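You operate a simulated robot arm through the tools that you are given. There is no shell and no other tool.

You run a simulated robot arm. Do the job below in one go: nothing can be reset, and whatever is moved stays where it is left.

JOB
Set the binding as its card says and the ski pole to the red ring.
Fine: cock the heel lever once the knob is set; free the pole clamp, slide the grip till the ring just shows, shut the clamp. Where these are worked on the way, their far stop is far enough and under half their travel is too little: pole clamp.

Only the result counts: the job must be done as asked and must still hold three seconds after the hand-in. Knocking over, shifting, dropping, spilling or breaking anything else fails it.

ROBOT AND FRAMES
A 6-joint arm with a two-finger parallel gripper, fixed in place. Base frame: the origin is at the foot of the arm, x ahead of it, y to its left, z up. Readings come in mm, degrees, newtons and seconds.
With the tool pointing down near the work surface it reaches from about 100 to 540 mm from the base axis. Its first joint turns from -166.0 to 166.0 degrees. Payload 1.57 kg.
Tool frame: the origin (TCP) lies between the finger pads and is the grasp point; the fingertips stand 30 mm ahead of it; z points along the fingers, y is the line along which they close. The gripper opens to 110 mm. The fingers are 24 mm wide and 12 mm thick; the gripper's body (48 by 112 mm) begins 78 mm behind the TCP.
Orientation is that of the tool frame in the base frame, as [roll, pitch, yaw] about the fixed x, y, z axes, in that order (R = Rz(yaw) Ry(pitch) Rx(roll)). With the fingers straight down and closing along the base's y, the tool's x points along the base's -x, its y along +y and its z along -z.

CONTROLS
- The arm moves only by the tool send_rows. Its argument "motion" is a list of rows, each a list of 7 numbers: the turn, a rotation vector about the tool's x, y, z in degrees, then the shift along the tool's x, y, z in mm, then the finger opening in mm, from 0 to 110. In form: [[ax, ay, az, tx, ty, tz, grip], ...]. A call has 1 to 20 rows; each row is the pose to reach, as a shift and turn from the pose commanded when the call began, along the tool's axes at that moment. A row lasts 0.2 s, in which the tool goes at most 50 mm and 8.6 degrees; a call with a longer step from one row to the next is refused whole, and so is a gripper value outside its range. Where a pose cannot be reached the arm comes as near as it can. A force on the tool above 40 N (or 10 N above the force at the start of the call, whichever is more), or a blocked arm, ends the call early, and 0.2 s more pass. The fingers move at their own pace (about 108 mm/s each) and stop on an object; they squeeze with about 41 N. The grip force told is the motor's: it shows also when the fingers shut on nothing. Time passes only in rows, and 0.2 s behind the last, so rows that repeat a pose let the fingers close. The reply holds the time, the measured pose of the TCP, the force on the tool along the base axes, the opening and the grip force, in the units named above and with some noise, with the torque about the TCP (base axes, N m) and any sound that the robot's microphone picked up.
- Cameras (640 x 400 px; columns grow to the right, rows downward): "scene" is fixed at [218.8, 498.6, 1537.5]; the picture's right is [-0.97, -0.24, 0.00], its down [-0.08, 0.31, -0.95] and it looks along [0.23, -0.92, -0.32] (base axes); focal length 341 px, centre (320, 200). "wrist" rides on the gripper at [70, 16, -141] in the tool frame; the picture's right is [-0.23, 0.97, 0.00], its down [-0.85, -0.20, -0.48] and it looks along [-0.47, -0.11, 0.88] (tool axes); focal length 222 px, centre (320, 200).
- snapshot(camera): a new picture of that camera. It takes no simulated time.
- raise_lower(by): slides the trunk up (or, below 0, down) by that many mm; the arm rides with it, the base frame stays. It gives what a move gives, with no picture.
- point_at(camera, pixels): there is no depth. For up to 12 entries [column, row, z] of the newest picture of that camera ("zoom" is the newest enlarged one), the place [x, y] in the base frame at which the ray of that pixel passes the height z, good to about 3 mm. It takes no simulated time.
- enlarge(camera, box): a new picture of the part [left, top, right, bottom] of that camera's present view, enlarged. It takes no simulated time.
- job_done(): hands the job in; it is judged then, once.

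Leave the gripper open and the arm clear of the work at the hand-in unless told otherwise.

The tools are called by a JSON object that holds its "name" and its "arguments". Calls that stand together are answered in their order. send_rows: Moves the arm, as the interface text tells. Its arguments: {"type":"object","properties":{"motion":{"type":"array","items":{"type":"array","items":{"type":"number"}}}},"required":["motion"]} The other tools are called the same way: raise_lower (by) slides the trunk up or down; snapshot (camera) takes a picture; point_at (camera, pixels) gives the place at which the rays of pixels pass given heights; enlarge (camera, box) takes an enlarged picture of a part of a camera's view; job_done () hands the job in.

At the start:

```text
time: 0.0
ee_pos: [483.7, -227.0, 1485.4]
ee_rot: [179.9, 0.0, -179.9]
contact_force: [0.2, 0.3, 0.7]
torque: [-0.02, 0.01, -0.02]
width: 109.8
gripper_force: 0.1
trunk travel left (down, up): [-325.0, 265.0]
```

scene: 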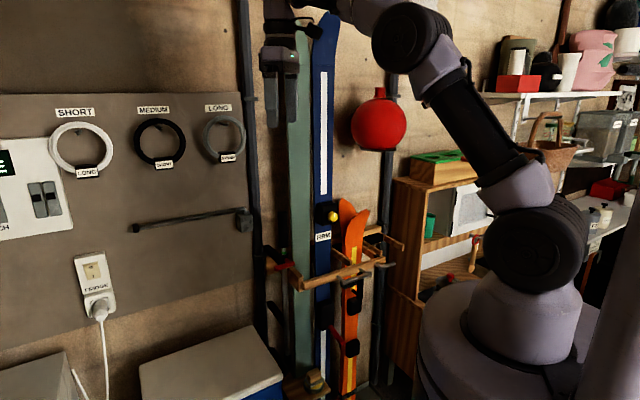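
wrist: 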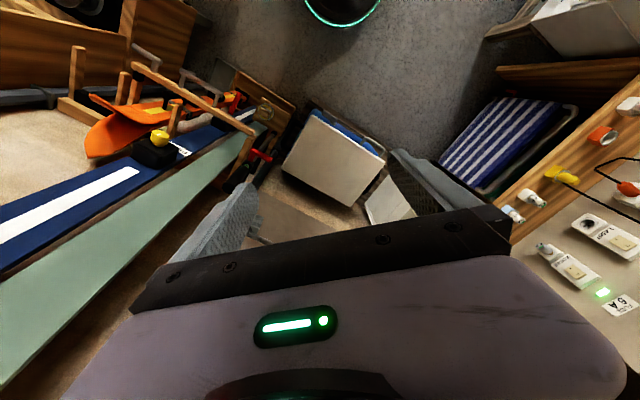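

The scene shows a ski rack around pixels (270-400, 20-400): a green ski, a blue ski with a yellow knob near (333,216), and orange skis. I'll enlarge these parts to find the binding, card, lever and pole.

{"name": "enlarge", "arguments": {"camera": "scene", "box": [260, 180, 420, 280]}}

{"name": "enlarge", "arguments": {"camera": "scene", "box": [240, 280, 432, 400]}}

{"name": "enlarge", "arguments": {"camera": "scene", "box": [230, 0, 390, 100]}}

{"name": "enlarge", "arguments": {"camera": "wrist", "box": [0, 40, 320, 240]}}

```text
4.00 times, centred on (340, 230) of scene
```

zoom: 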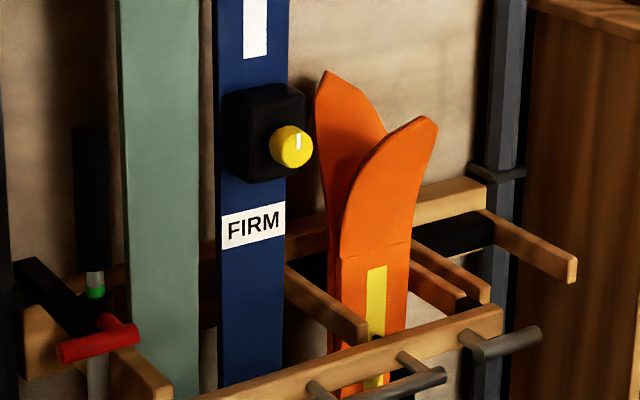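

```text
3.33 times, centred on (336, 340) of scene
```

zoom: 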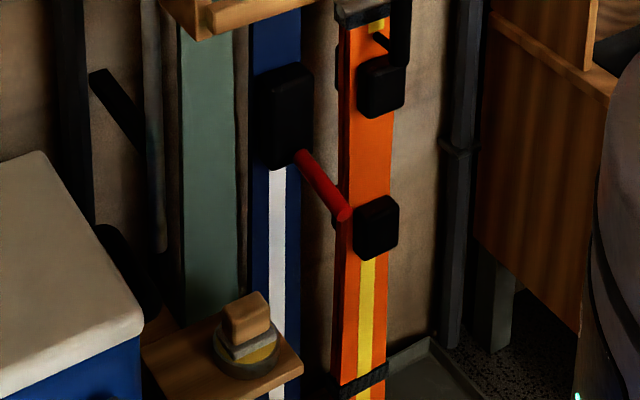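

```text
4.00 times, centred on (310, 50) of scene
```

zoom: 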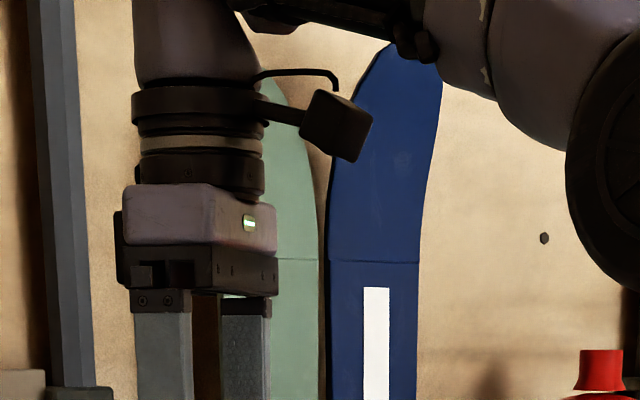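

```text
2.00 times, centred on (160, 140) of wrist
```

zoom: 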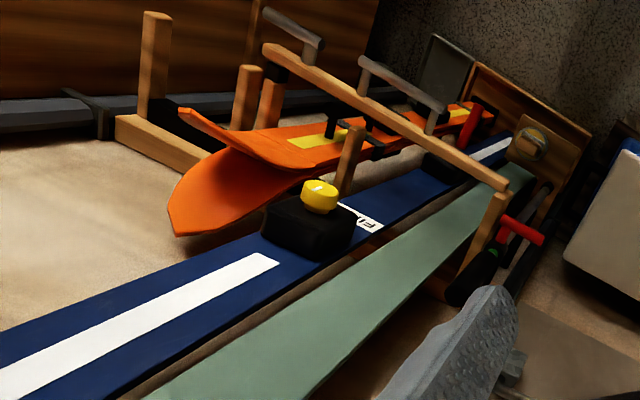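

The knob is yellow with a white mark at zoom (297,142), and the card reads "FIRM". A red heel lever sits lower down, and the pole at left has a red clamp lever and a green band. I'll enlarge each more.

{"name": "enlarge", "arguments": {"camera": "scene", "box": [312, 198, 344, 218]}}

{"name": "enlarge", "arguments": {"camera": "scene", "box": [312, 222, 344, 242]}}

{"name": "enlarge", "arguments": {"camera": "scene", "box": [256, 200, 320, 240]}}

{"name": "enlarge", "arguments": {"camera": "scene", "box": [256, 240, 320, 280]}}

{"name": "enlarge", "arguments": {"camera": "scene", "box": [310, 290, 374, 360]}}

{"name": "enlarge", "arguments": {"camera": "wrist", "box": [120, 100, 220, 170]}}

{"name": "enlarge", "arguments": {"camera": "wrist", "box": [200, 80, 300, 200]}}

```text
16.00 times, centred on (328, 208) of scene
```

zoom: 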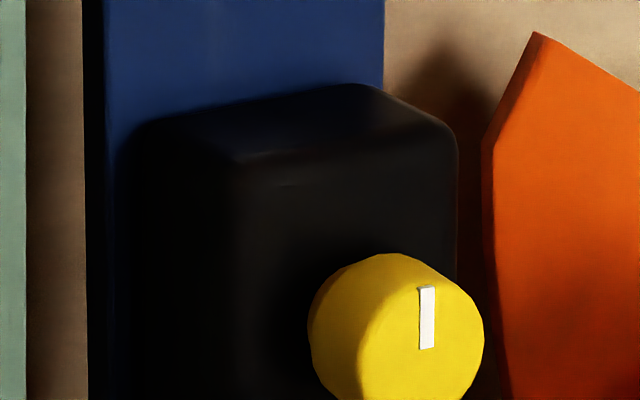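

```text
16.00 times, centred on (328, 232) of scene
```

zoom: 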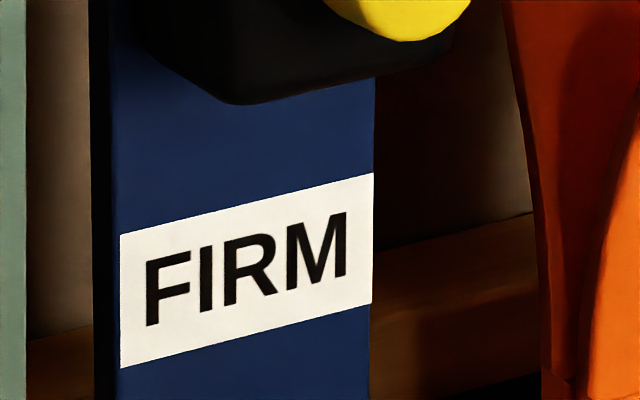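

```text
10.00 times, centred on (288, 220) of scene
```

zoom: 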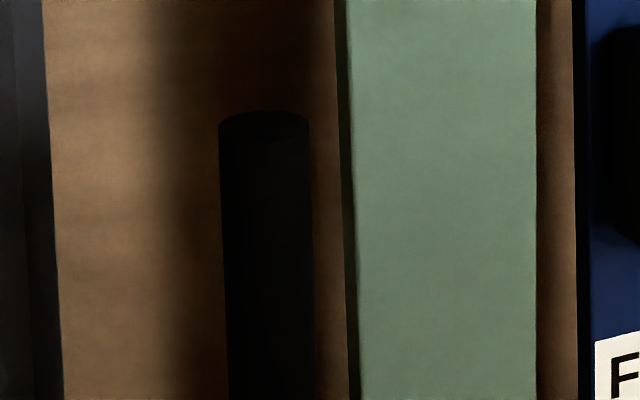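

```text
10.00 times, centred on (288, 260) of scene
```

zoom: 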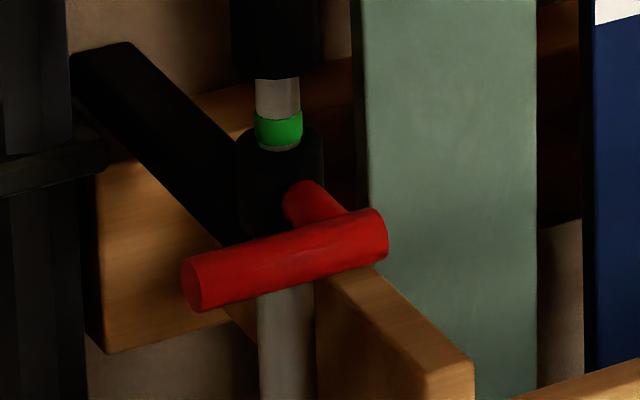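

```text
5.71 times, centred on (342, 325) of scene
```

zoom: 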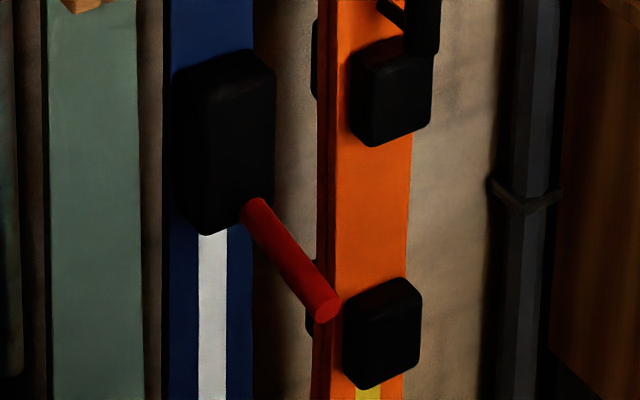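

```text
5.71 times, centred on (170, 135) of wrist
```

zoom: 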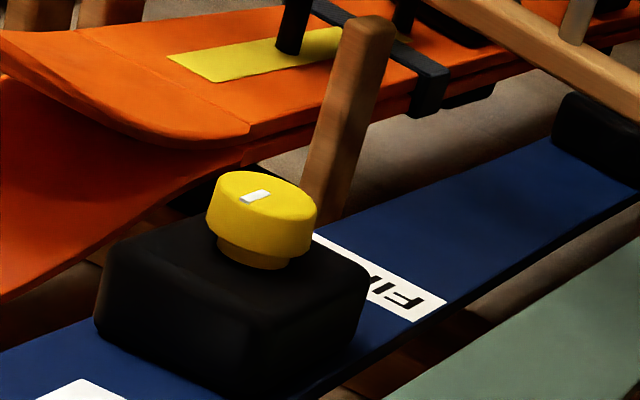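

```text
3.33 times, centred on (250, 140) of wrist
```

zoom: 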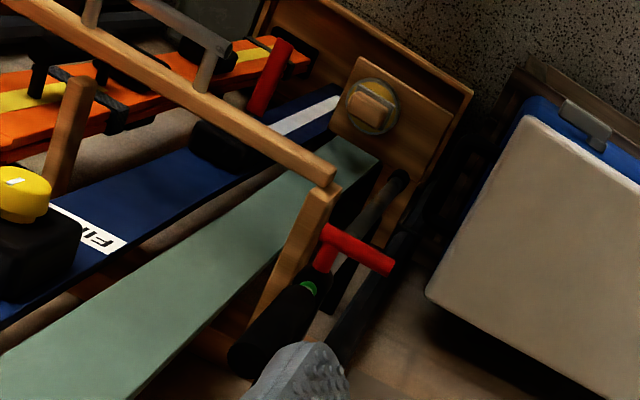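

The clamp lever is near (570,-430,978), the knob near (443,-587,1110) and the heel lever near z 600. I'll turn the tool to face the wall (tool z along -y, camera on top) and move in front of the knob at a safe distance to see it closely.

{"name": "send_rows", "arguments": {"motion": [[4.949, 4.949, -4.949, 3.14, -8.79, 21.79, 80], [9.898, 9.898, -9.898, 6.29, -17.57, 43.57, 80], [14.847, 14.847, -14.847, 9.43, -26.36, 65.36, 80], [19.796, 19.796, -19.796, 12.57, -35.14, 87.14, 80], [24.745, 24.745, -24.745, 15.71, -43.93, 108.93, 80], [29.694, 29.694, -29.694, 18.86, -52.71, 130.71, 80], [34.643, 34.643, -34.643, 22, -61.5, 152.5, 80], [39.592, 39.592, -39.592, 25.14, -70.29, 174.29, 80], [44.541, 44.541, -44.541, 28.29, -79.07, 196.07, 80], [49.49, 49.49, -49.49, 31.43, -87.86, 217.86, 80], [54.439, 54.439, -54.439, 34.57, -96.64, 239.64, 80], [59.388, 59.388, -59.388, 37.71, -105.43, 261.43, 80], [64.337, 64.337, -64.337, 40.86, -114.21, 283.21, 80], [69.282, 69.282, -69.282, 44, -123, 305, 80], [69.282, 69.282, -69.282, 44, -123, 305, 80]]}}

```text
time: 3.2
ee_pos: [439.4, -351.0, 1181.1]
ee_rot: [-10.4, -90.0, 100.5]
contact_force: [0.0, 0.4, -0.5]
torque: [-0.01, 0.01, -0.01]
width: 80.1
gripper_force: 0.1
trunk travel left (down, up): [-325.0, 265.0]
```

The tool now faces the wall at (439,-351,1181). Next are pictures from both cameras.

{"name": "snapshot", "arguments": {"camera": "wrist"}}

{"name": "snapshot", "arguments": {"camera": "scene"}}

```text
taken
```

wrist: 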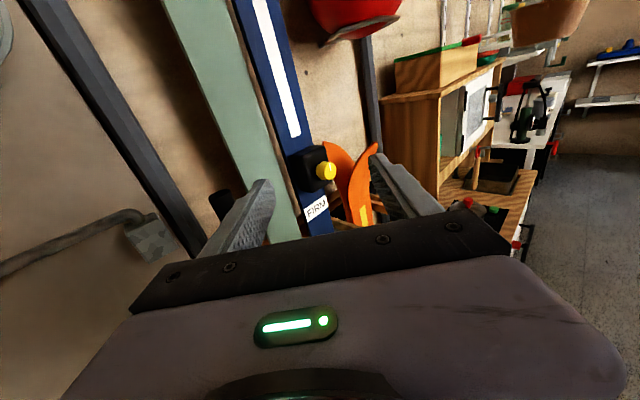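

```text
taken
```

scene: 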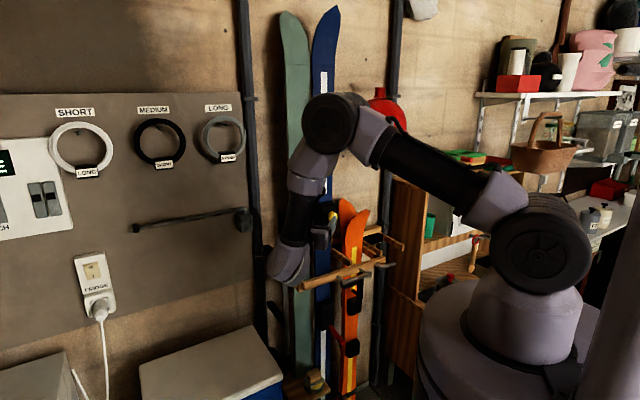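

The knob is at wrist pixel (326,170) and the FIRM card at (317,208). I'll enlarge that part.

{"name": "enlarge", "arguments": {"camera": "wrist", "box": [280, 130, 360, 180]}}

{"name": "enlarge", "arguments": {"camera": "wrist", "box": [280, 180, 360, 230]}}

```text
8.00 times, centred on (320, 155) of wrist
```

zoom: 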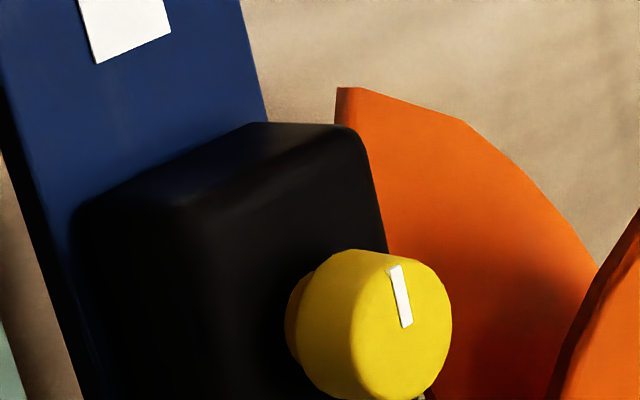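

```text
8.00 times, centred on (320, 205) of wrist
```

zoom: 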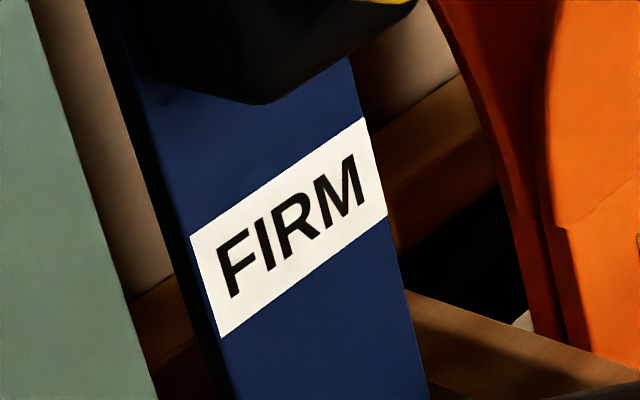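

The white mark on the knob points nearly straight up. I see no scale on the visible part of the housing. I'll measure the knob with rays from both cameras.

{"name": "enlarge", "arguments": {"camera": "scene", "box": [300, 190, 364, 230]}}

{"name": "point_at", "arguments": {"camera": "wrist", "pixels": [[330, 170.5, 1080], [330, 170.5, 1100], [330, 170.5, 1120], [330, 170.5, 1140]]}}

```text
10.00 times, centred on (332, 210) of scene
```

zoom: 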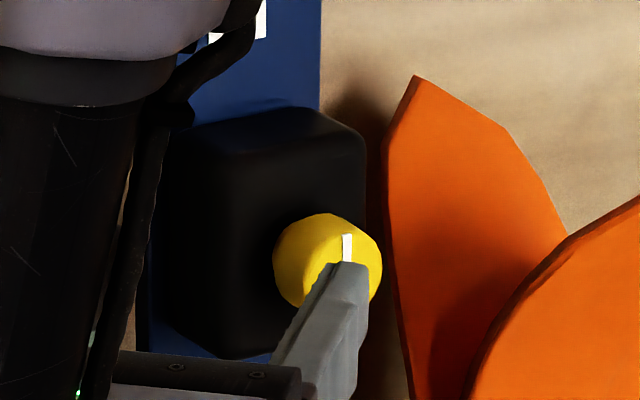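

```text
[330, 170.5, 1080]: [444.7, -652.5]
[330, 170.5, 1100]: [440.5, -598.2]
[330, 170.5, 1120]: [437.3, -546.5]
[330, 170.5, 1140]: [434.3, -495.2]
```

Next is the same knob face centre in the scene, at about pixel (334.3,217.1).

{"name": "point_at", "arguments": {"camera": "scene", "pixels": [[334.3, 217.1, 1080], [334.3, 217.1, 1100], [334.3, 217.1, 1120], [334.3, 217.1, 1140]]}}

```text
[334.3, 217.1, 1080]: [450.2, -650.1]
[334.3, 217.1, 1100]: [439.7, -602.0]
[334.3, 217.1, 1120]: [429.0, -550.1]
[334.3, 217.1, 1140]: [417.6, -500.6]
```

The two rays cross near (441,-605,1097), but the depth is weak. I'll lower the hand 110 mm for a second wrist view, which gives a better baseline and a more frontal look at the housing.

{"name": "send_rows", "arguments": {"motion": [[0, 0, 0, -25, 0, 0, 80], [0, 0, 0, -50, 0, 0, 80], [0, 0, 0, -80, 0, 0, 80], [0, 0, 0, -110, 0, 0, 80], [0, 0, 0, -110, 0, 0, 80]]}}

{"name": "snapshot", "arguments": {"camera": "wrist"}}

{"name": "enlarge", "arguments": {"camera": "wrist", "box": [270, 60, 366, 120]}}

```text
time: 4.4
ee_pos: [439.2, -349.6, 1070.9]
ee_rot: [-96.4, -89.8, -173.5]
contact_force: [0.3, 0.0, -0.9]
torque: [-0.01, -0.03, 0.01]
width: 80.0
gripper_force: 0.0
trunk travel left (down, up): [-325.0, 265.0]
```

```text
taken
```

wrist: 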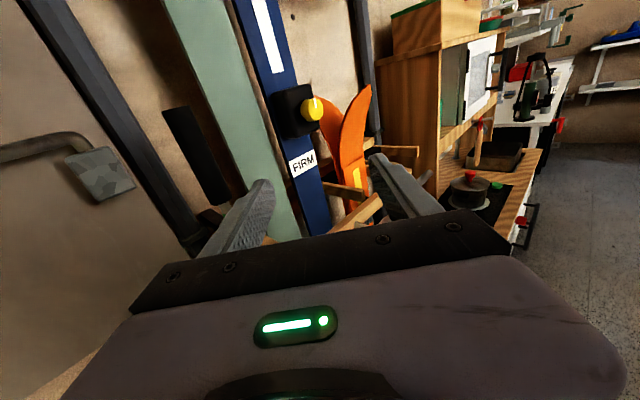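

```text
6.67 times, centred on (318, 90) of wrist
```

zoom: 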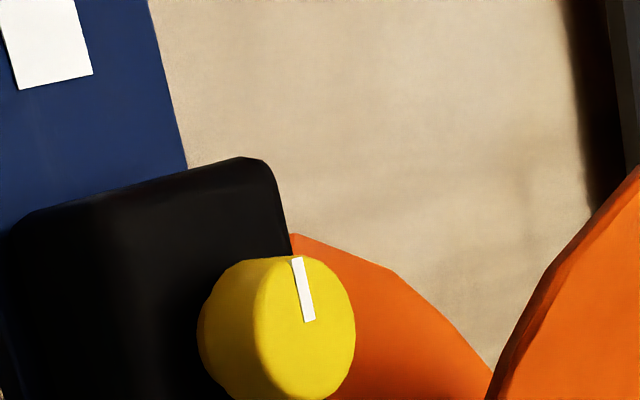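

The knob is now at about (314,110). I'll zoom right on the knob and its housing.

{"name": "enlarge", "arguments": {"camera": "wrist", "box": [270, 80, 350, 145]}}

{"name": "point_at", "arguments": {"camera": "wrist", "pixels": [[316.5, 109.5, 1080], [316.5, 109.5, 1090], [316.5, 109.5, 1100], [316.5, 109.5, 1120]]}}

```text
6.15 times, centred on (310, 112) of wrist
```

zoom: 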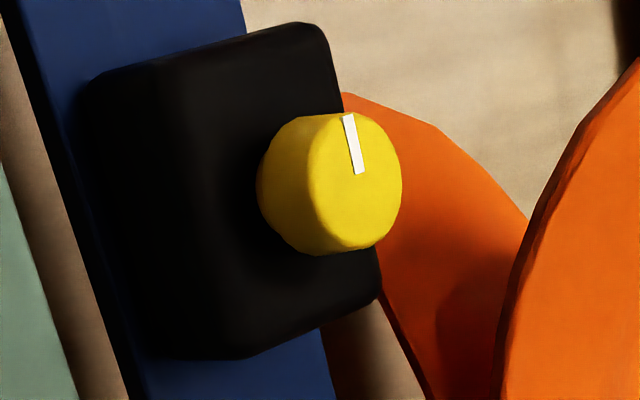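

```text
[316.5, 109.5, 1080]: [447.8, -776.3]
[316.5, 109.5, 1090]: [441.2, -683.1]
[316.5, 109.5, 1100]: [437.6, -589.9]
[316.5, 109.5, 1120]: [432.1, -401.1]
```

The knob face is near (440,-602,1099), about 38 mm across, with its mark at 12 o'clock and no scale on the housing. I'll check the rest of the room for a legend that tells what FIRM means.

{"name": "enlarge", "arguments": {"camera": "scene", "box": [0, 90, 256, 250]}}

{"name": "enlarge", "arguments": {"camera": "scene", "box": [0, 240, 256, 400]}}

{"name": "enlarge", "arguments": {"camera": "scene", "box": [384, 120, 640, 280]}}

{"name": "enlarge", "arguments": {"camera": "scene", "box": [384, 0, 640, 160]}}

{"name": "enlarge", "arguments": {"camera": "scene", "box": [240, 180, 400, 280]}}

```text
2.50 times, centred on (128, 170) of scene
```

zoom: 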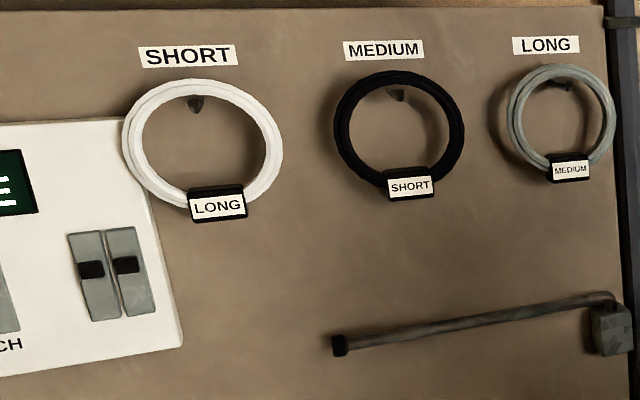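

```text
2.50 times, centred on (128, 320) of scene
```

zoom: 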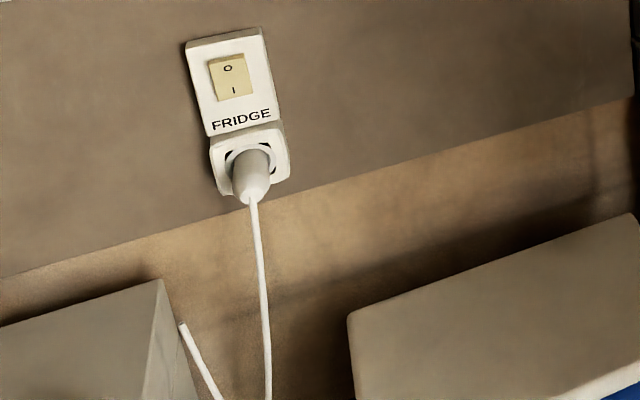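

```text
2.50 times, centred on (512, 200) of scene
```

zoom: 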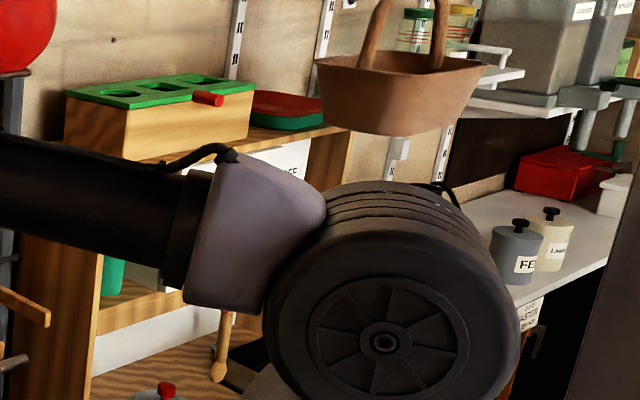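

```text
2.50 times, centred on (512, 80) of scene
```

zoom: 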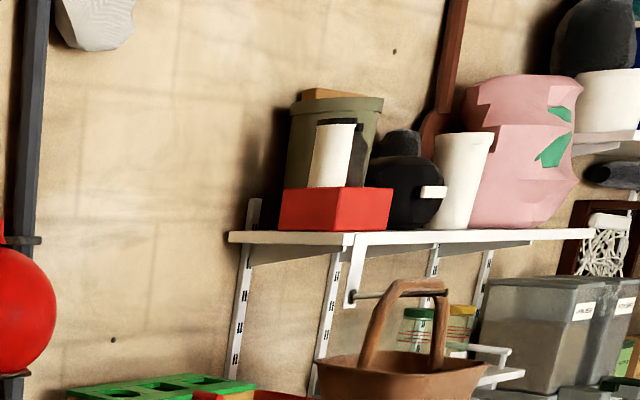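

```text
4.00 times, centred on (320, 230) of scene
```

zoom: 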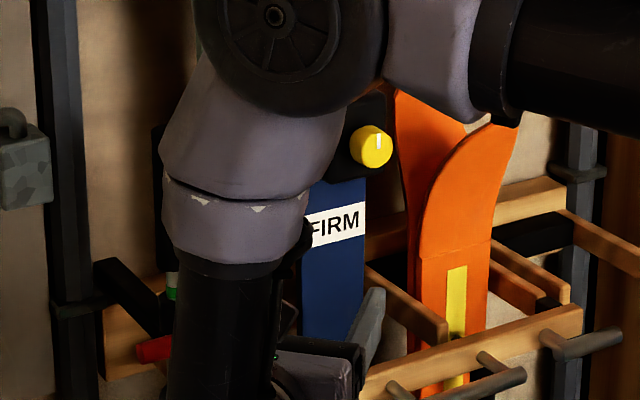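

There's no legend elsewhere, since the other labels belong to unrelated things. I'll come closer and lower, so the camera is level with the knob, to see whether the housing face carries marks behind the knob.

{"name": "send_rows", "arguments": {"motion": [[0, 0, 0, -15, 0, 20, 80], [0, 0, 0, -30, 0, 45, 80], [0, 0, 0, -40, 0, 70, 80], [0, 0, 0, -40, 0, 80, 80], [0, 0, 0, -40, 0, 80, 80]]}}

{"name": "snapshot", "arguments": {"camera": "wrist"}}

{"name": "enlarge", "arguments": {"camera": "wrist", "box": [260, 40, 372, 110]}}

```text
time: 5.6
ee_pos: [439.2, -427.0, 1029.1]
ee_rot: [-138.6, -90.0, -131.6]
contact_force: [-0.2, 0.5, 0.1]
torque: [0.01, -0.01, 0.0]
width: 79.9
gripper_force: 0.0
trunk travel left (down, up): [-325.0, 265.0]
```

```text
taken
```

wrist: 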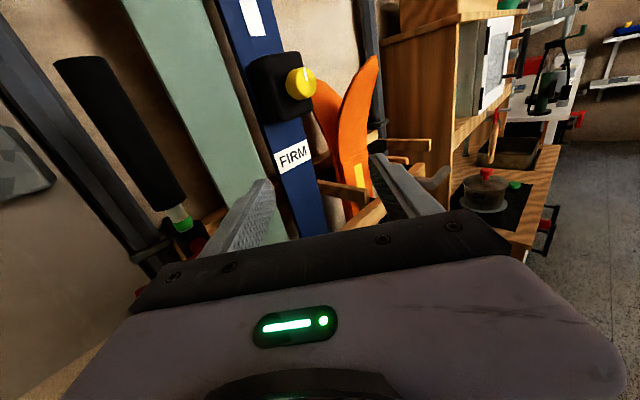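

```text
5.71 times, centred on (316, 75) of wrist
```

zoom: 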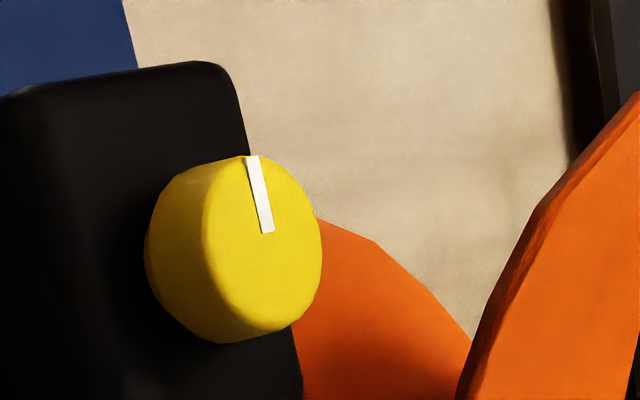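

Comparing the views, the rack bar runs from about (507,-460) to (263,-715), so the ski wall is turned about 45° to my axes. The knob axis points toward (-0.7,0.7). I'll turn the hand 45° to face the wall squarely and stand off from the knob.

{"name": "send_rows", "arguments": {"motion": [[7.5, 0, 0, 2, 17.5, 11.5, 80], [15, 0, 0, 4, 35, 23, 80], [22.5, 0, 0, 6, 52.5, 34.5, 80], [30, 0, 0, 8, 70, 46, 80], [37.5, 0, 0, 10, 87.5, 57.5, 80], [45, 0, 0, 11, 105, 69, 80], [45, 0, 0, 11, 105, 69, 80]]}}

{"name": "snapshot", "arguments": {"camera": "wrist"}}

{"name": "enlarge", "arguments": {"camera": "wrist", "box": [230, 20, 390, 140]}}

```text
time: 7.2
ee_pos: [424.1, -440.5, 1034.5]
ee_rot: [-172.6, -89.7, -86.7]
contact_force: [-1.1, 0.4, 0.3]
torque: [-0.03, -0.03, 0.02]
width: 79.9
gripper_force: 0.2
out of reach, approached as far as the arm can: row 2, 3, 4, 5, 6, 7
trunk travel left (down, up): [-325.0, 265.0]
```

```text
taken
```

wrist: 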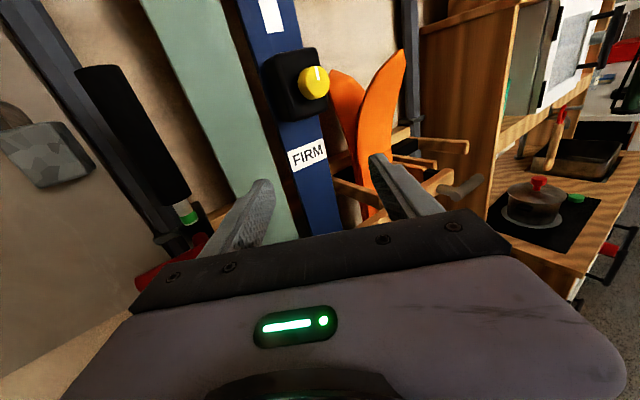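

```text
3.33 times, centred on (310, 80) of wrist
```

zoom: 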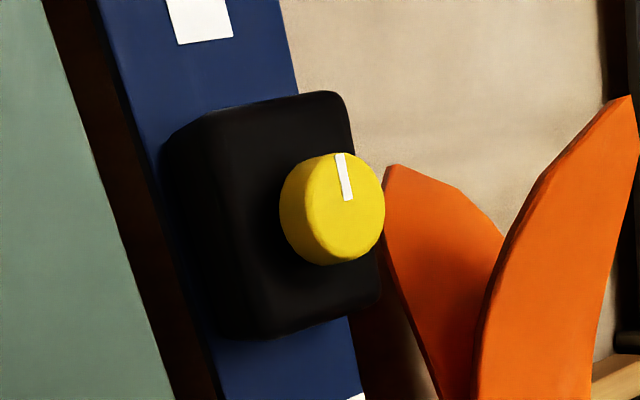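

The arm stopped short ("out of reach"), with the tool turned only about 11°. I'll send a null row to learn whether the commanded pose is the reached one.

{"name": "send_rows", "arguments": {"motion": [[0, 0, 0, 0, 0, 0, 80]]}}

{"name": "snapshot", "arguments": {"camera": "scene"}}

```text
time: 7.6
ee_pos: [423.0, -439.9, 1033.6]
ee_rot: [-173.4, -89.8, -86.1]
contact_force: [0.4, -1.1, 0.7]
torque: [0.0, -0.02, -0.01]
width: 79.9
gripper_force: 0.0
trunk travel left (down, up): [-325.0, 265.0]
```

```text
taken
```

scene: 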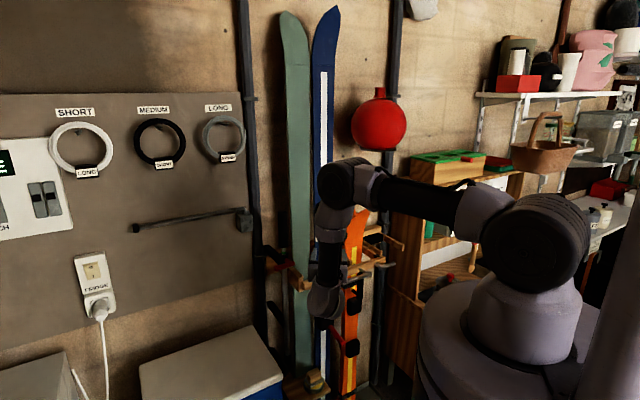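

The null row passes, so the commanded pose is the reached one. I'll test which part is limited by turning only, about tool x.

{"name": "send_rows", "arguments": {"motion": [[4, 0, 0, 0, 0, 0, 80], [8, 0, 0, 0, 0, 0, 80]]}}

```text
time: 8.2
ee_pos: [423.6, -440.9, 1034.3]
ee_rot: [-172.8, -89.8, -86.4]
contact_force: [0.7, 0.5, 0.2]
torque: [-0.03, 0.0, 0.0]
width: 80.1
gripper_force: 0.1
out of reach, approached as far as the arm can: row 1, 2
trunk travel left (down, up): [-325.0, 265.0]
```

Turning alone is blocked. I'll try backing the hand away from the wall by 80 mm and up 60 mm, then the turn again.

{"name": "send_rows", "arguments": {"motion": [[0, 0, 0, 10, 0, -20, 80], [0, 0, 0, 20, 0, -40, 80], [0, 0, 0, 30, 0, -60, 80], [0, 0, 0, 40, 0, -80, 80], [5, 0, 0, 40, 0, -80, 80], [10, 0, 0, 40, 0, -80, 80]]}}

```text
time: 9.6
ee_pos: [412.3, -357.7, 1078.5]
ee_rot: [-169.8, -89.6, -85.0]
contact_force: [0.3, -0.4, -0.2]
torque: [0.02, 0.0, -0.03]
width: 79.8
gripper_force: 0.0
out of reach, approached as far as the arm can: row 5, 6
trunk travel left (down, up): [-325.0, 265.0]
```

The limit looks like a wrist-branch limit, because the tool stays at least 45° sideways of the arm plane. I'll go back to tool-down, line the tool up with the arm plane at -45°, then pitch it up toward the wall so the wrist passes through straight. First I'll undo the sideways turn.

{"name": "send_rows", "arguments": {"motion": [[-7.6, 0, 0, 20, 0, -10, 80], [-15.2, 0, 0, 40, 0, -20, 80], [-15.2, 0, 0, 40, 0, -20, 80]]}}

{"name": "send_rows", "arguments": {"motion": [[-4.949, -4.949, 4.949, 14, -1, -4, 80], [-9.898, -9.898, 9.898, 28, -2, -8, 80], [-14.847, -14.847, 14.847, 42, -4, -12, 80], [-19.796, -19.796, 19.796, 57, -5, -16, 80], [-24.745, -24.745, 24.745, 71, -6, -20, 80], [-29.694, -29.694, 29.694, 85, -8, -25, 80], [-34.643, -34.643, 34.643, 100, -9, -29, 80], [-39.592, -39.592, 39.592, 114, -10, -33, 80], [-44.541, -44.541, 44.541, 128, -12, -37, 80], [-49.49, -49.49, 49.49, 142, -13, -41, 80], [-54.439, -54.439, 54.439, 157, -14, -45, 80], [-59.388, -59.388, 59.388, 171, -16, -50, 80], [-64.337, -64.337, 64.337, 185, -17, -54, 80], [-69.282, -69.282, 69.282, 200, -18, -58, 80], [-69.282, -69.282, 69.282, 200, -18, -58, 80]]}}

```text
time: 10.4
ee_pos: [407.8, -339.4, 1118.6]
ee_rot: [169.8, -89.6, -79.7]
contact_force: [0.4, 0.3, 0.1]
torque: [0.02, 0.0, -0.03]
width: 80.1
gripper_force: 0.1
trunk travel left (down, up): [-325.0, 265.0]
```

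```text
time: 13.6
ee_pos: [425.6, -281.6, 1319.2]
ee_rot: [179.4, 0.0, 180.0]
contact_force: [0.2, 0.2, -0.1]
torque: [0.03, 0.0, -0.02]
width: 79.9
gripper_force: 0.2
trunk travel left (down, up): [-325.0, 265.0]
```

The tool points down again at (426,-282,1319). Next I yaw it 45° and move to (300,-300,1150), in the arm plane.

{"name": "send_rows", "arguments": {"motion": [[0, 0, 6.43, 18, -2.6, 24, 80], [0, 0, 12.86, 36, -5.1, 48, 80], [0, 0, 19.3, 54, -7.7, 72, 80], [0, 0, 25.7, 72, -10.3, 97, 80], [0, 0, 32.1, 90, -12.9, 121, 80], [0, 0, 38.6, 108, -15.4, 145, 80], [0, 0, 45, 126, -18, 169, 80], [0, 0, 45, 126, -18, 169, 80]]}}

```text
time: 15.4
ee_pos: [300.8, -298.3, 1149.6]
ee_rot: [179.8, -0.3, 135.0]
contact_force: [1.0, 0.3, -0.4]
torque: [0.01, 0.02, -0.02]
width: 80.1
gripper_force: 0.1
trunk travel left (down, up): [-325.0, 265.0]
```

The tool is aligned at (301,-298,1150). Next I pitch it up 90° in the arm plane, swinging it forward to face the wall.

{"name": "send_rows", "arguments": {"motion": [[0, -8.18, 0, -25.6, 0, -1.8, 80], [0, -16.36, 0, -50.7, 0, -7.3, 80], [0, -24.55, 0, -74.8, 0, -16.3, 80], [0, -32.73, 0, -97.3, 0, -28.6, 80], [0, -40.91, 0, -117.9, 0, -44, 80], [0, -49.09, 0, -136, 0, -62.1, 80], [0, -57.27, 0, -151.4, 0, -82.7, 80], [0, -65.45, 0, -163.7, 0, -105.2, 80], [0, -73.64, 0, -172.7, 0, -129.3, 80], [0, -81.82, 0, -178.2, 0, -154.4, 80], [0, -90, 0, -180, 0, -180, 80], [0, -90, 0, -180, 0, -180, 80]]}}

{"name": "snapshot", "arguments": {"camera": "scene"}}

{"name": "snapshot", "arguments": {"camera": "wrist"}}

```text
time: 18.0
ee_pos: [404.7, -494.0, 1424.7]
ee_rot: [147.5, 84.9, 105.9]
contact_force: [0.7, 0.6, -0.4]
torque: [-0.04, -0.01, -0.07]
width: 80.0
gripper_force: 0.0
out of reach, approached as far as the arm can: row 4, 5, 6, 7, 8, 9, 10, 11, 12
trunk travel left (down, up): [-325.0, 265.0]
```

```text
taken
```

scene: 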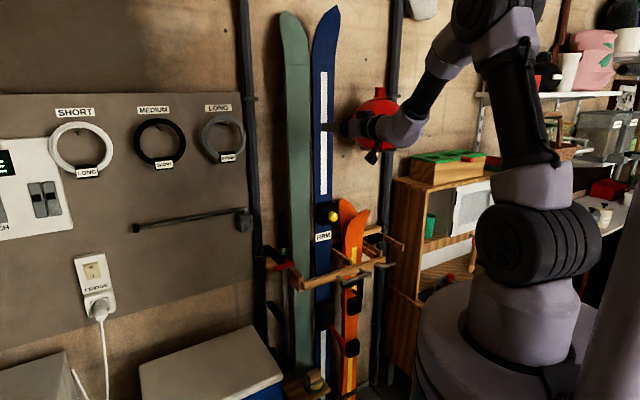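

```text
taken
```

wrist: 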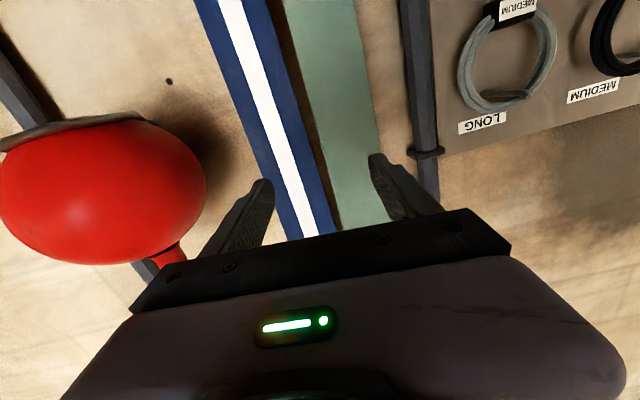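

The tool faces the wall but could only do so higher up, at z 1425, because the wrist pitch limit keeps it high relative to the shoulder. Lowering the trunk by 325 brings this posture to knob height at z≈1100. The ball is at about (305,-799,1412), well clear of the hand. I'll lower the trunk in two steps.

{"name": "raise_lower", "arguments": {"by": -160}}

{"name": "snapshot", "arguments": {"camera": "scene"}}

{"name": "snapshot", "arguments": {"camera": "wrist"}}

```text
time: 19.8
ee_pos: [399.6, -497.7, 1265.6]
ee_rot: [145.6, 84.8, 103.9]
contact_force: [-0.3, 0.0, 0.3]
torque: [0.01, 0.01, 0.02]
width: 80.0
gripper_force: 0.2
trunk travel left (down, up): [-165.0, 425.0]
```

```text
taken
```

scene: 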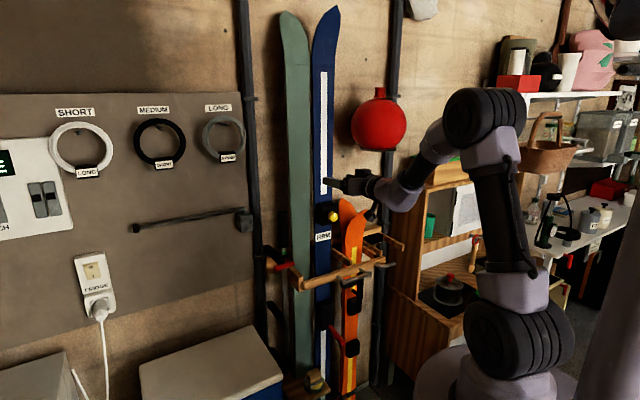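

```text
taken
```

wrist: 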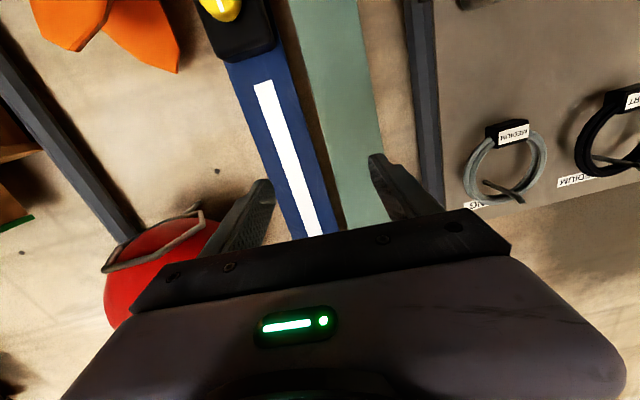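

Everything is clear. The knob now enters the wrist view at (220,5). I'll lower another 120 mm.

{"name": "raise_lower", "arguments": {"by": -120}}

{"name": "snapshot", "arguments": {"camera": "wrist"}}

{"name": "snapshot", "arguments": {"camera": "scene"}}

```text
time: 21.3
ee_pos: [399.8, -497.9, 1144.9]
ee_rot: [145.6, 84.7, 103.7]
contact_force: [-0.5, -0.7, -0.4]
torque: [-0.02, -0.02, -0.01]
width: 79.8
gripper_force: 0.1
trunk travel left (down, up): [-45.0, 545.0]
```

```text
taken
```

wrist: 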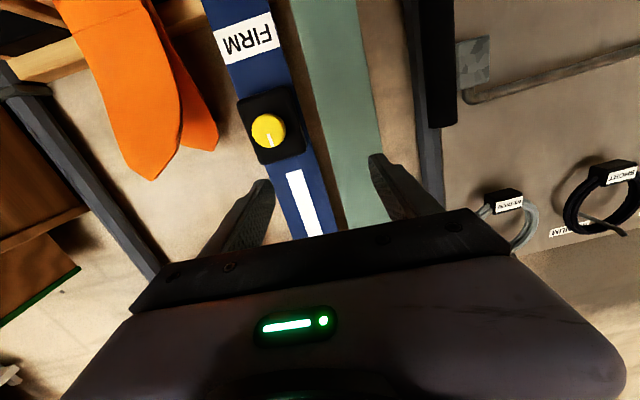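

```text
taken
```

scene: 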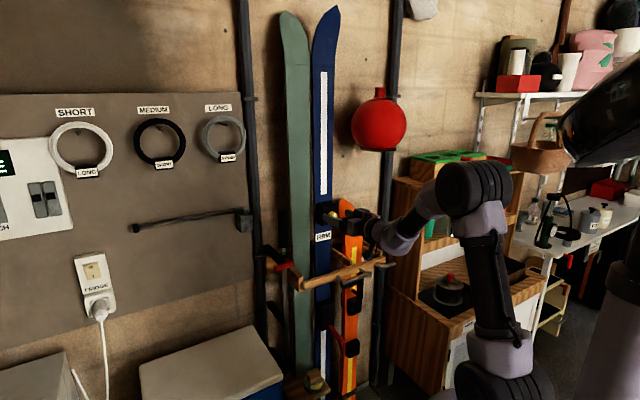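

The knob now shows almost face-on at wrist (268,132), upside-down in the picture. I'll enlarge it to look for marks on the housing.

{"name": "enlarge", "arguments": {"camera": "wrist", "box": [228, 85, 316, 170]}}

{"name": "enlarge", "arguments": {"camera": "wrist", "box": [200, 0, 296, 70]}}

```text
4.71 times, centred on (272, 128) of wrist
```

zoom: 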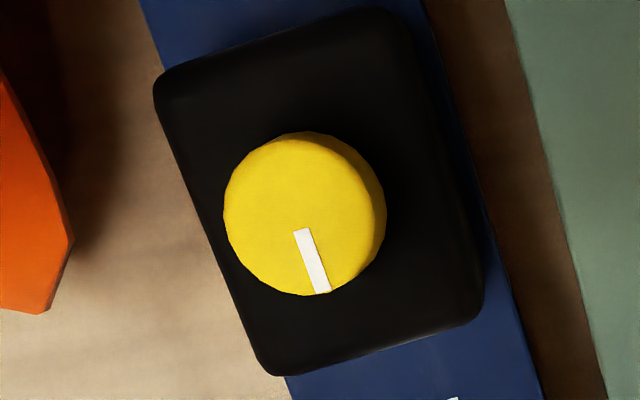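

```text
5.71 times, centred on (248, 35) of wrist
```

zoom: 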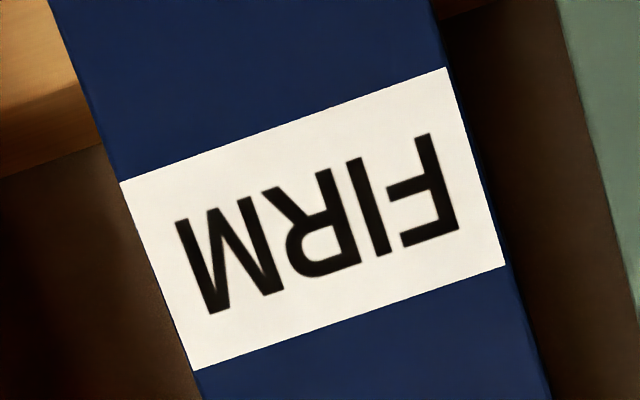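

The housing is blank, with only the knob's pointer straight up. FIRM should then mean turned clockwise to its stop. I'll fix the knob position from this view, and the ski/wall yaw from housing and card points.

{"name": "point_at", "arguments": {"camera": "wrist", "pixels": [[267.3, 131, 1090], [267.3, 131, 1099], [267.3, 131, 1110], [267.3, 131, 1120], [216, 32, 1040], [273, 14, 1040], [216, 32, 1020], [273, 14, 1020]]}}

```text
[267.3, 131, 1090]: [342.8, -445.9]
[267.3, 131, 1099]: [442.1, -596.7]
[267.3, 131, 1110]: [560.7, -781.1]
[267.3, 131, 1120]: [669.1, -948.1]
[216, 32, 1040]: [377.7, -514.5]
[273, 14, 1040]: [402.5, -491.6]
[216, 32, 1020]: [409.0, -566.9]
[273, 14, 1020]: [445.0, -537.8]
```

The knob face is confirmed near (441,-598,1099). For the wall yaw I'll intersect horizontal edges with a constant height: the panel's lower edge and the rack's front bar in the scene view.

{"name": "enlarge", "arguments": {"camera": "scene", "box": [290, 240, 402, 310]}}

{"name": "point_at", "arguments": {"camera": "scene", "pixels": [[4, 348.9, 950], [130, 313.5, 950], [252, 279.2, 950]]}}

```text
5.71 times, centred on (346, 275) of scene
```

zoom: 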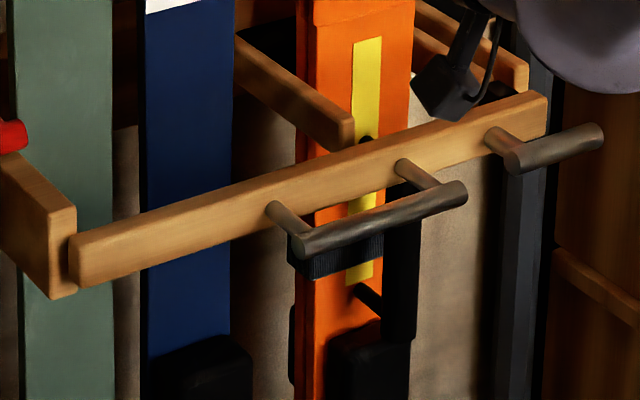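

```text
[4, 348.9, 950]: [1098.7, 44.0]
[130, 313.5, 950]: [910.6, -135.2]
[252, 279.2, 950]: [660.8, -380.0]
```

The wall runs at about 44–45°, so the knob axis points along azimuth ≈ -45.5°. I'll lower the trunk the last 45 mm to put the hand at knob height.

{"name": "raise_lower", "arguments": {"by": -45}}

{"name": "send_rows", "arguments": {"motion": [[0.9, -1.1, -0.7, -1, -11, 9, 70], [1.8, -2.2, -1.4, -2, -22, 18, 70], [2.7, -3.3, -2.1, -3, -33, 28, 70], [3.6, -4.46, -2.85, -4, -43, 37, 70], [3.6, -4.46, -2.85, -4, -43, 37, 70]]}}

{"name": "snapshot", "arguments": {"camera": "wrist"}}

{"name": "snapshot", "arguments": {"camera": "scene"}}

```text
time: 22.2
ee_pos: [399.7, -496.5, 1099.4]
ee_rot: [145.6, 84.7, 103.8]
contact_force: [-0.3, 0.7, -0.1]
torque: [0.01, 0.0, 0.02]
width: 79.9
gripper_force: 0.1
trunk travel left (down, up): [0.0, 590.0]
```

```text
time: 23.4
ee_pos: [393.3, -568.6, 1114.2]
ee_rot: [142.8, 89.3, 98.0]
contact_force: [-0.2, -0.5, 0.4]
torque: [0.0, -0.03, 0.01]
width: 69.9
gripper_force: 0.1
out of reach, approached as far as the arm can: row 2, 3, 4, 5
trunk travel left (down, up): [0.0, 590.0]
```

```text
taken
```

wrist: 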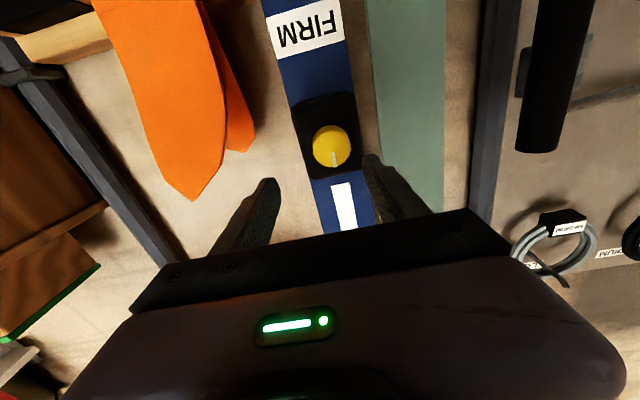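

```text
taken
```

scene: 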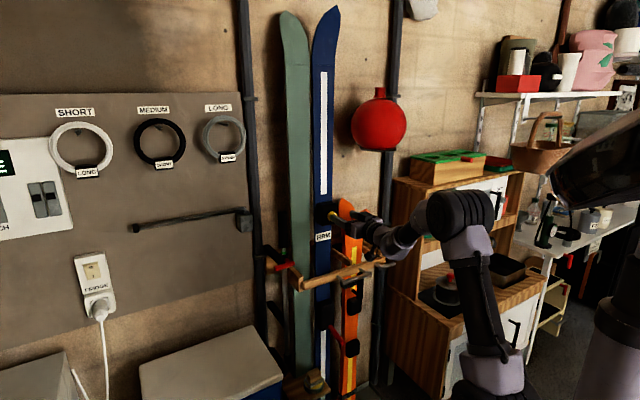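

Orientation is now right (azimuth -44.8°), but the arm ended 15 mm high because it can't be quite level here. I'll accept a 4° downward tilt and set the standoff pose in front of the knob.

{"name": "send_rows", "arguments": {"motion": [[0, 2, 0, 6, 7, -2, 70], [0, 4, 0, 12.3, 13.6, -4, 70], [0, 4, 0, 12.3, 13.6, -4, 70]]}}

{"name": "snapshot", "arguments": {"camera": "wrist"}}

```text
time: 24.2
ee_pos: [401.1, -556.3, 1103.2]
ee_rot: [178.2, 85.8, 133.0]
contact_force: [0.1, 0.4, 0.3]
torque: [-0.01, 0.02, 0.0]
width: 69.8
gripper_force: 0.0
trunk travel left (down, up): [0.0, 590.0]
```

```text
taken
```

wrist: 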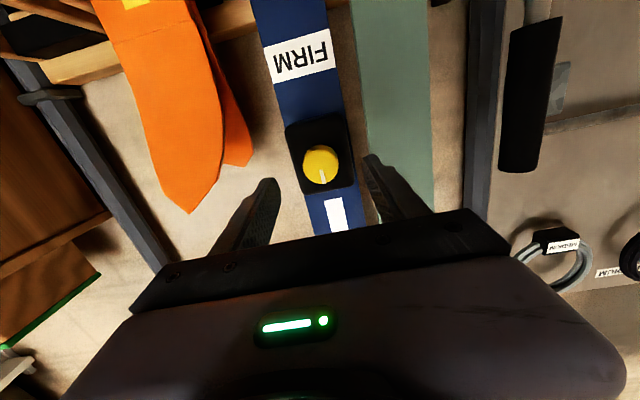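

The predicted pixel for a point 60 mm ahead on the tool axis is (320.6,164.5), and the knob is there at (321,165). I'll check it enlarged.

{"name": "enlarge", "arguments": {"camera": "wrist", "box": [272, 125, 368, 205]}}

{"name": "point_at", "arguments": {"camera": "wrist", "pixels": [[321, 165, 1097], [321, 165, 1100], [321, 165, 1103]]}}

{"name": "enlarge", "arguments": {"camera": "scene", "box": [310, 190, 390, 240]}}

```text
5.00 times, centred on (320, 165) of wrist
```

zoom: 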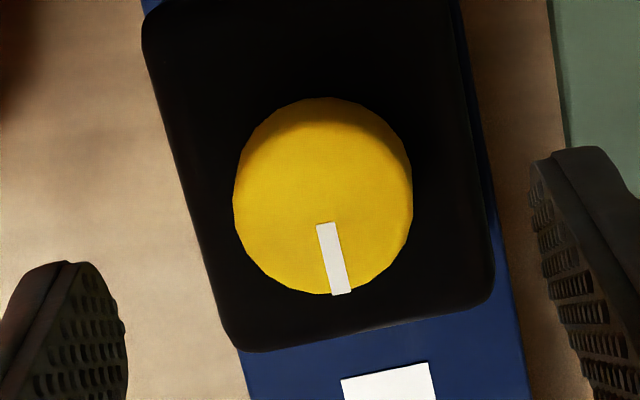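

```text
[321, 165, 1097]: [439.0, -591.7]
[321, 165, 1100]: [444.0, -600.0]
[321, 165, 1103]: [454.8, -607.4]
```

```text
8.00 times, centred on (350, 215) of scene
```

zoom: 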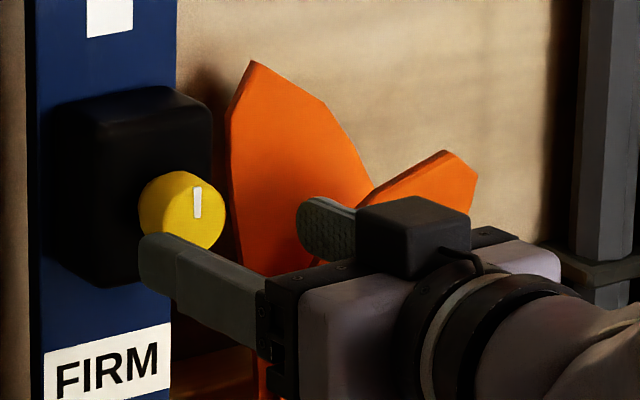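

The knob is centred between the fingers. I advance 45 mm along the tool axis, so the tips pass the knob face by about 15 mm, and then close on it.

{"name": "send_rows", "arguments": {"motion": [[0, 0, 0, 0, 0, 15, 70], [0, 0, 0, 0, 0, 30, 70], [0, 0, 0, 0, 0, 38, 70], [0, 0, 0, 0, 0, 45, 70], [0, 0, 0, 0, 0, 45, 70]]}}

{"name": "snapshot", "arguments": {"camera": "wrist"}}

{"name": "enlarge", "arguments": {"camera": "scene", "box": [310, 190, 390, 240]}}

```text
time: 25.4
ee_pos: [431.8, -586.8, 1099.4]
ee_rot: [-179.9, 86.0, 134.7]
contact_force: [0.6, 0.6, 0.0]
torque: [0.01, 0.0, -0.01]
width: 69.9
gripper_force: 0.0
trunk travel left (down, up): [0.0, 590.0]
```

```text
taken
```

wrist: 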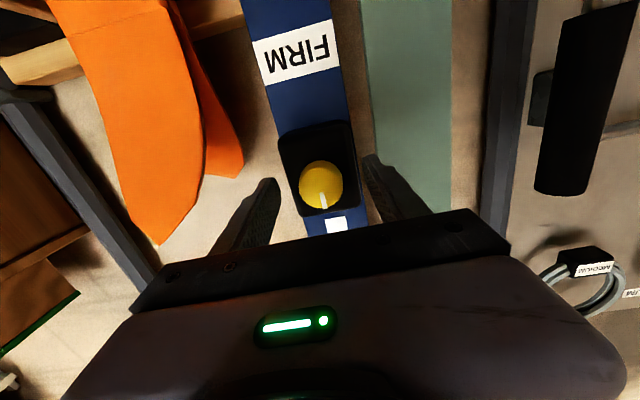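

```text
8.00 times, centred on (350, 215) of scene
```

zoom: 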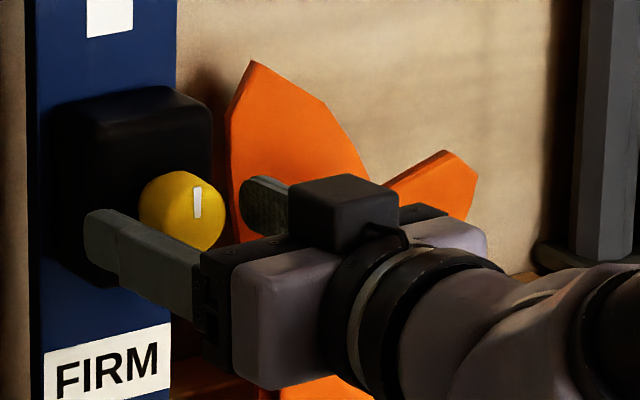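

The knob is at (321,186), and the point 15 mm ahead is predicted at (320.8,184.3), so alignment is good. I'll close on the knob.

{"name": "send_rows", "arguments": {"motion": [[0, 0, 0, 0, 0, 0, 50], [0, 0, 0, 0, 0, 0, 30], [0, 0, 0, 0, 0, 0, 25], [0, 0, 0, 0, 0, 0, 25]]}}

```text
time: 26.4
ee_pos: [431.3, -587.5, 1098.7]
ee_rot: [-179.5, 86.0, 135.1]
contact_force: [0.5, 0.3, -0.8]
torque: [0.0, -0.01, 0.73]
width: 35.9
gripper_force: 43.0
trunk travel left (down, up): [0.0, 590.0]
```

It's gripped (35.9 mm wide, 43 N). Next I turn clockwise (positive about tool z) in small steps, watching torque and sound.

{"name": "send_rows", "arguments": {"motion": [[0, 0, 5, 0, 0, 0, 25], [0, 0, 10, 0, 0, 0, 25], [0, 0, 15, 0, 0, 0, 25], [0, 0, 20, 0, 0, 0, 25]]}}

```text
time: 27.4
ee_pos: [432.7, -587.4, 1099.6]
ee_rot: [101.7, 69.6, 55.8]
contact_force: [-2.1, 12.3, -6.9]
torque: [0.41, 0.37, 1.49]
width: 36.2
gripper_force: 42.6
trunk travel left (down, up): [0.0, 590.0]
```

I'll check that the knob followed.

{"name": "snapshot", "arguments": {"camera": "wrist"}}

{"name": "enlarge", "arguments": {"camera": "scene", "box": [310, 190, 390, 240]}}

```text
taken
```

wrist: 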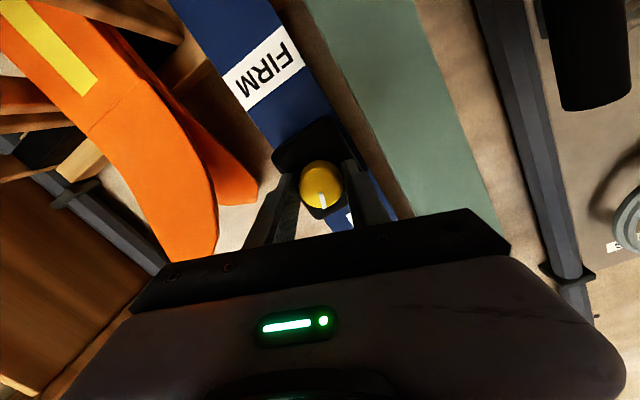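

```text
8.00 times, centred on (350, 215) of scene
```

zoom: 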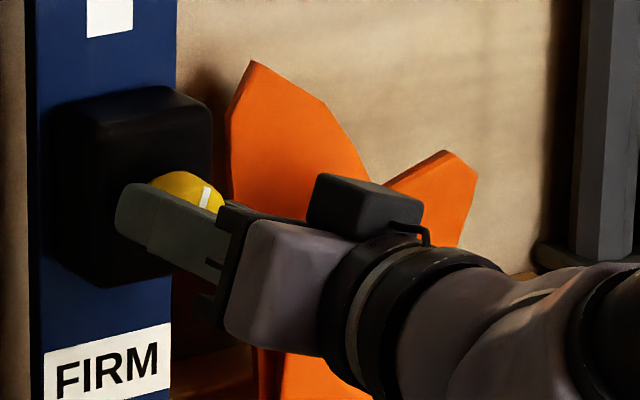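

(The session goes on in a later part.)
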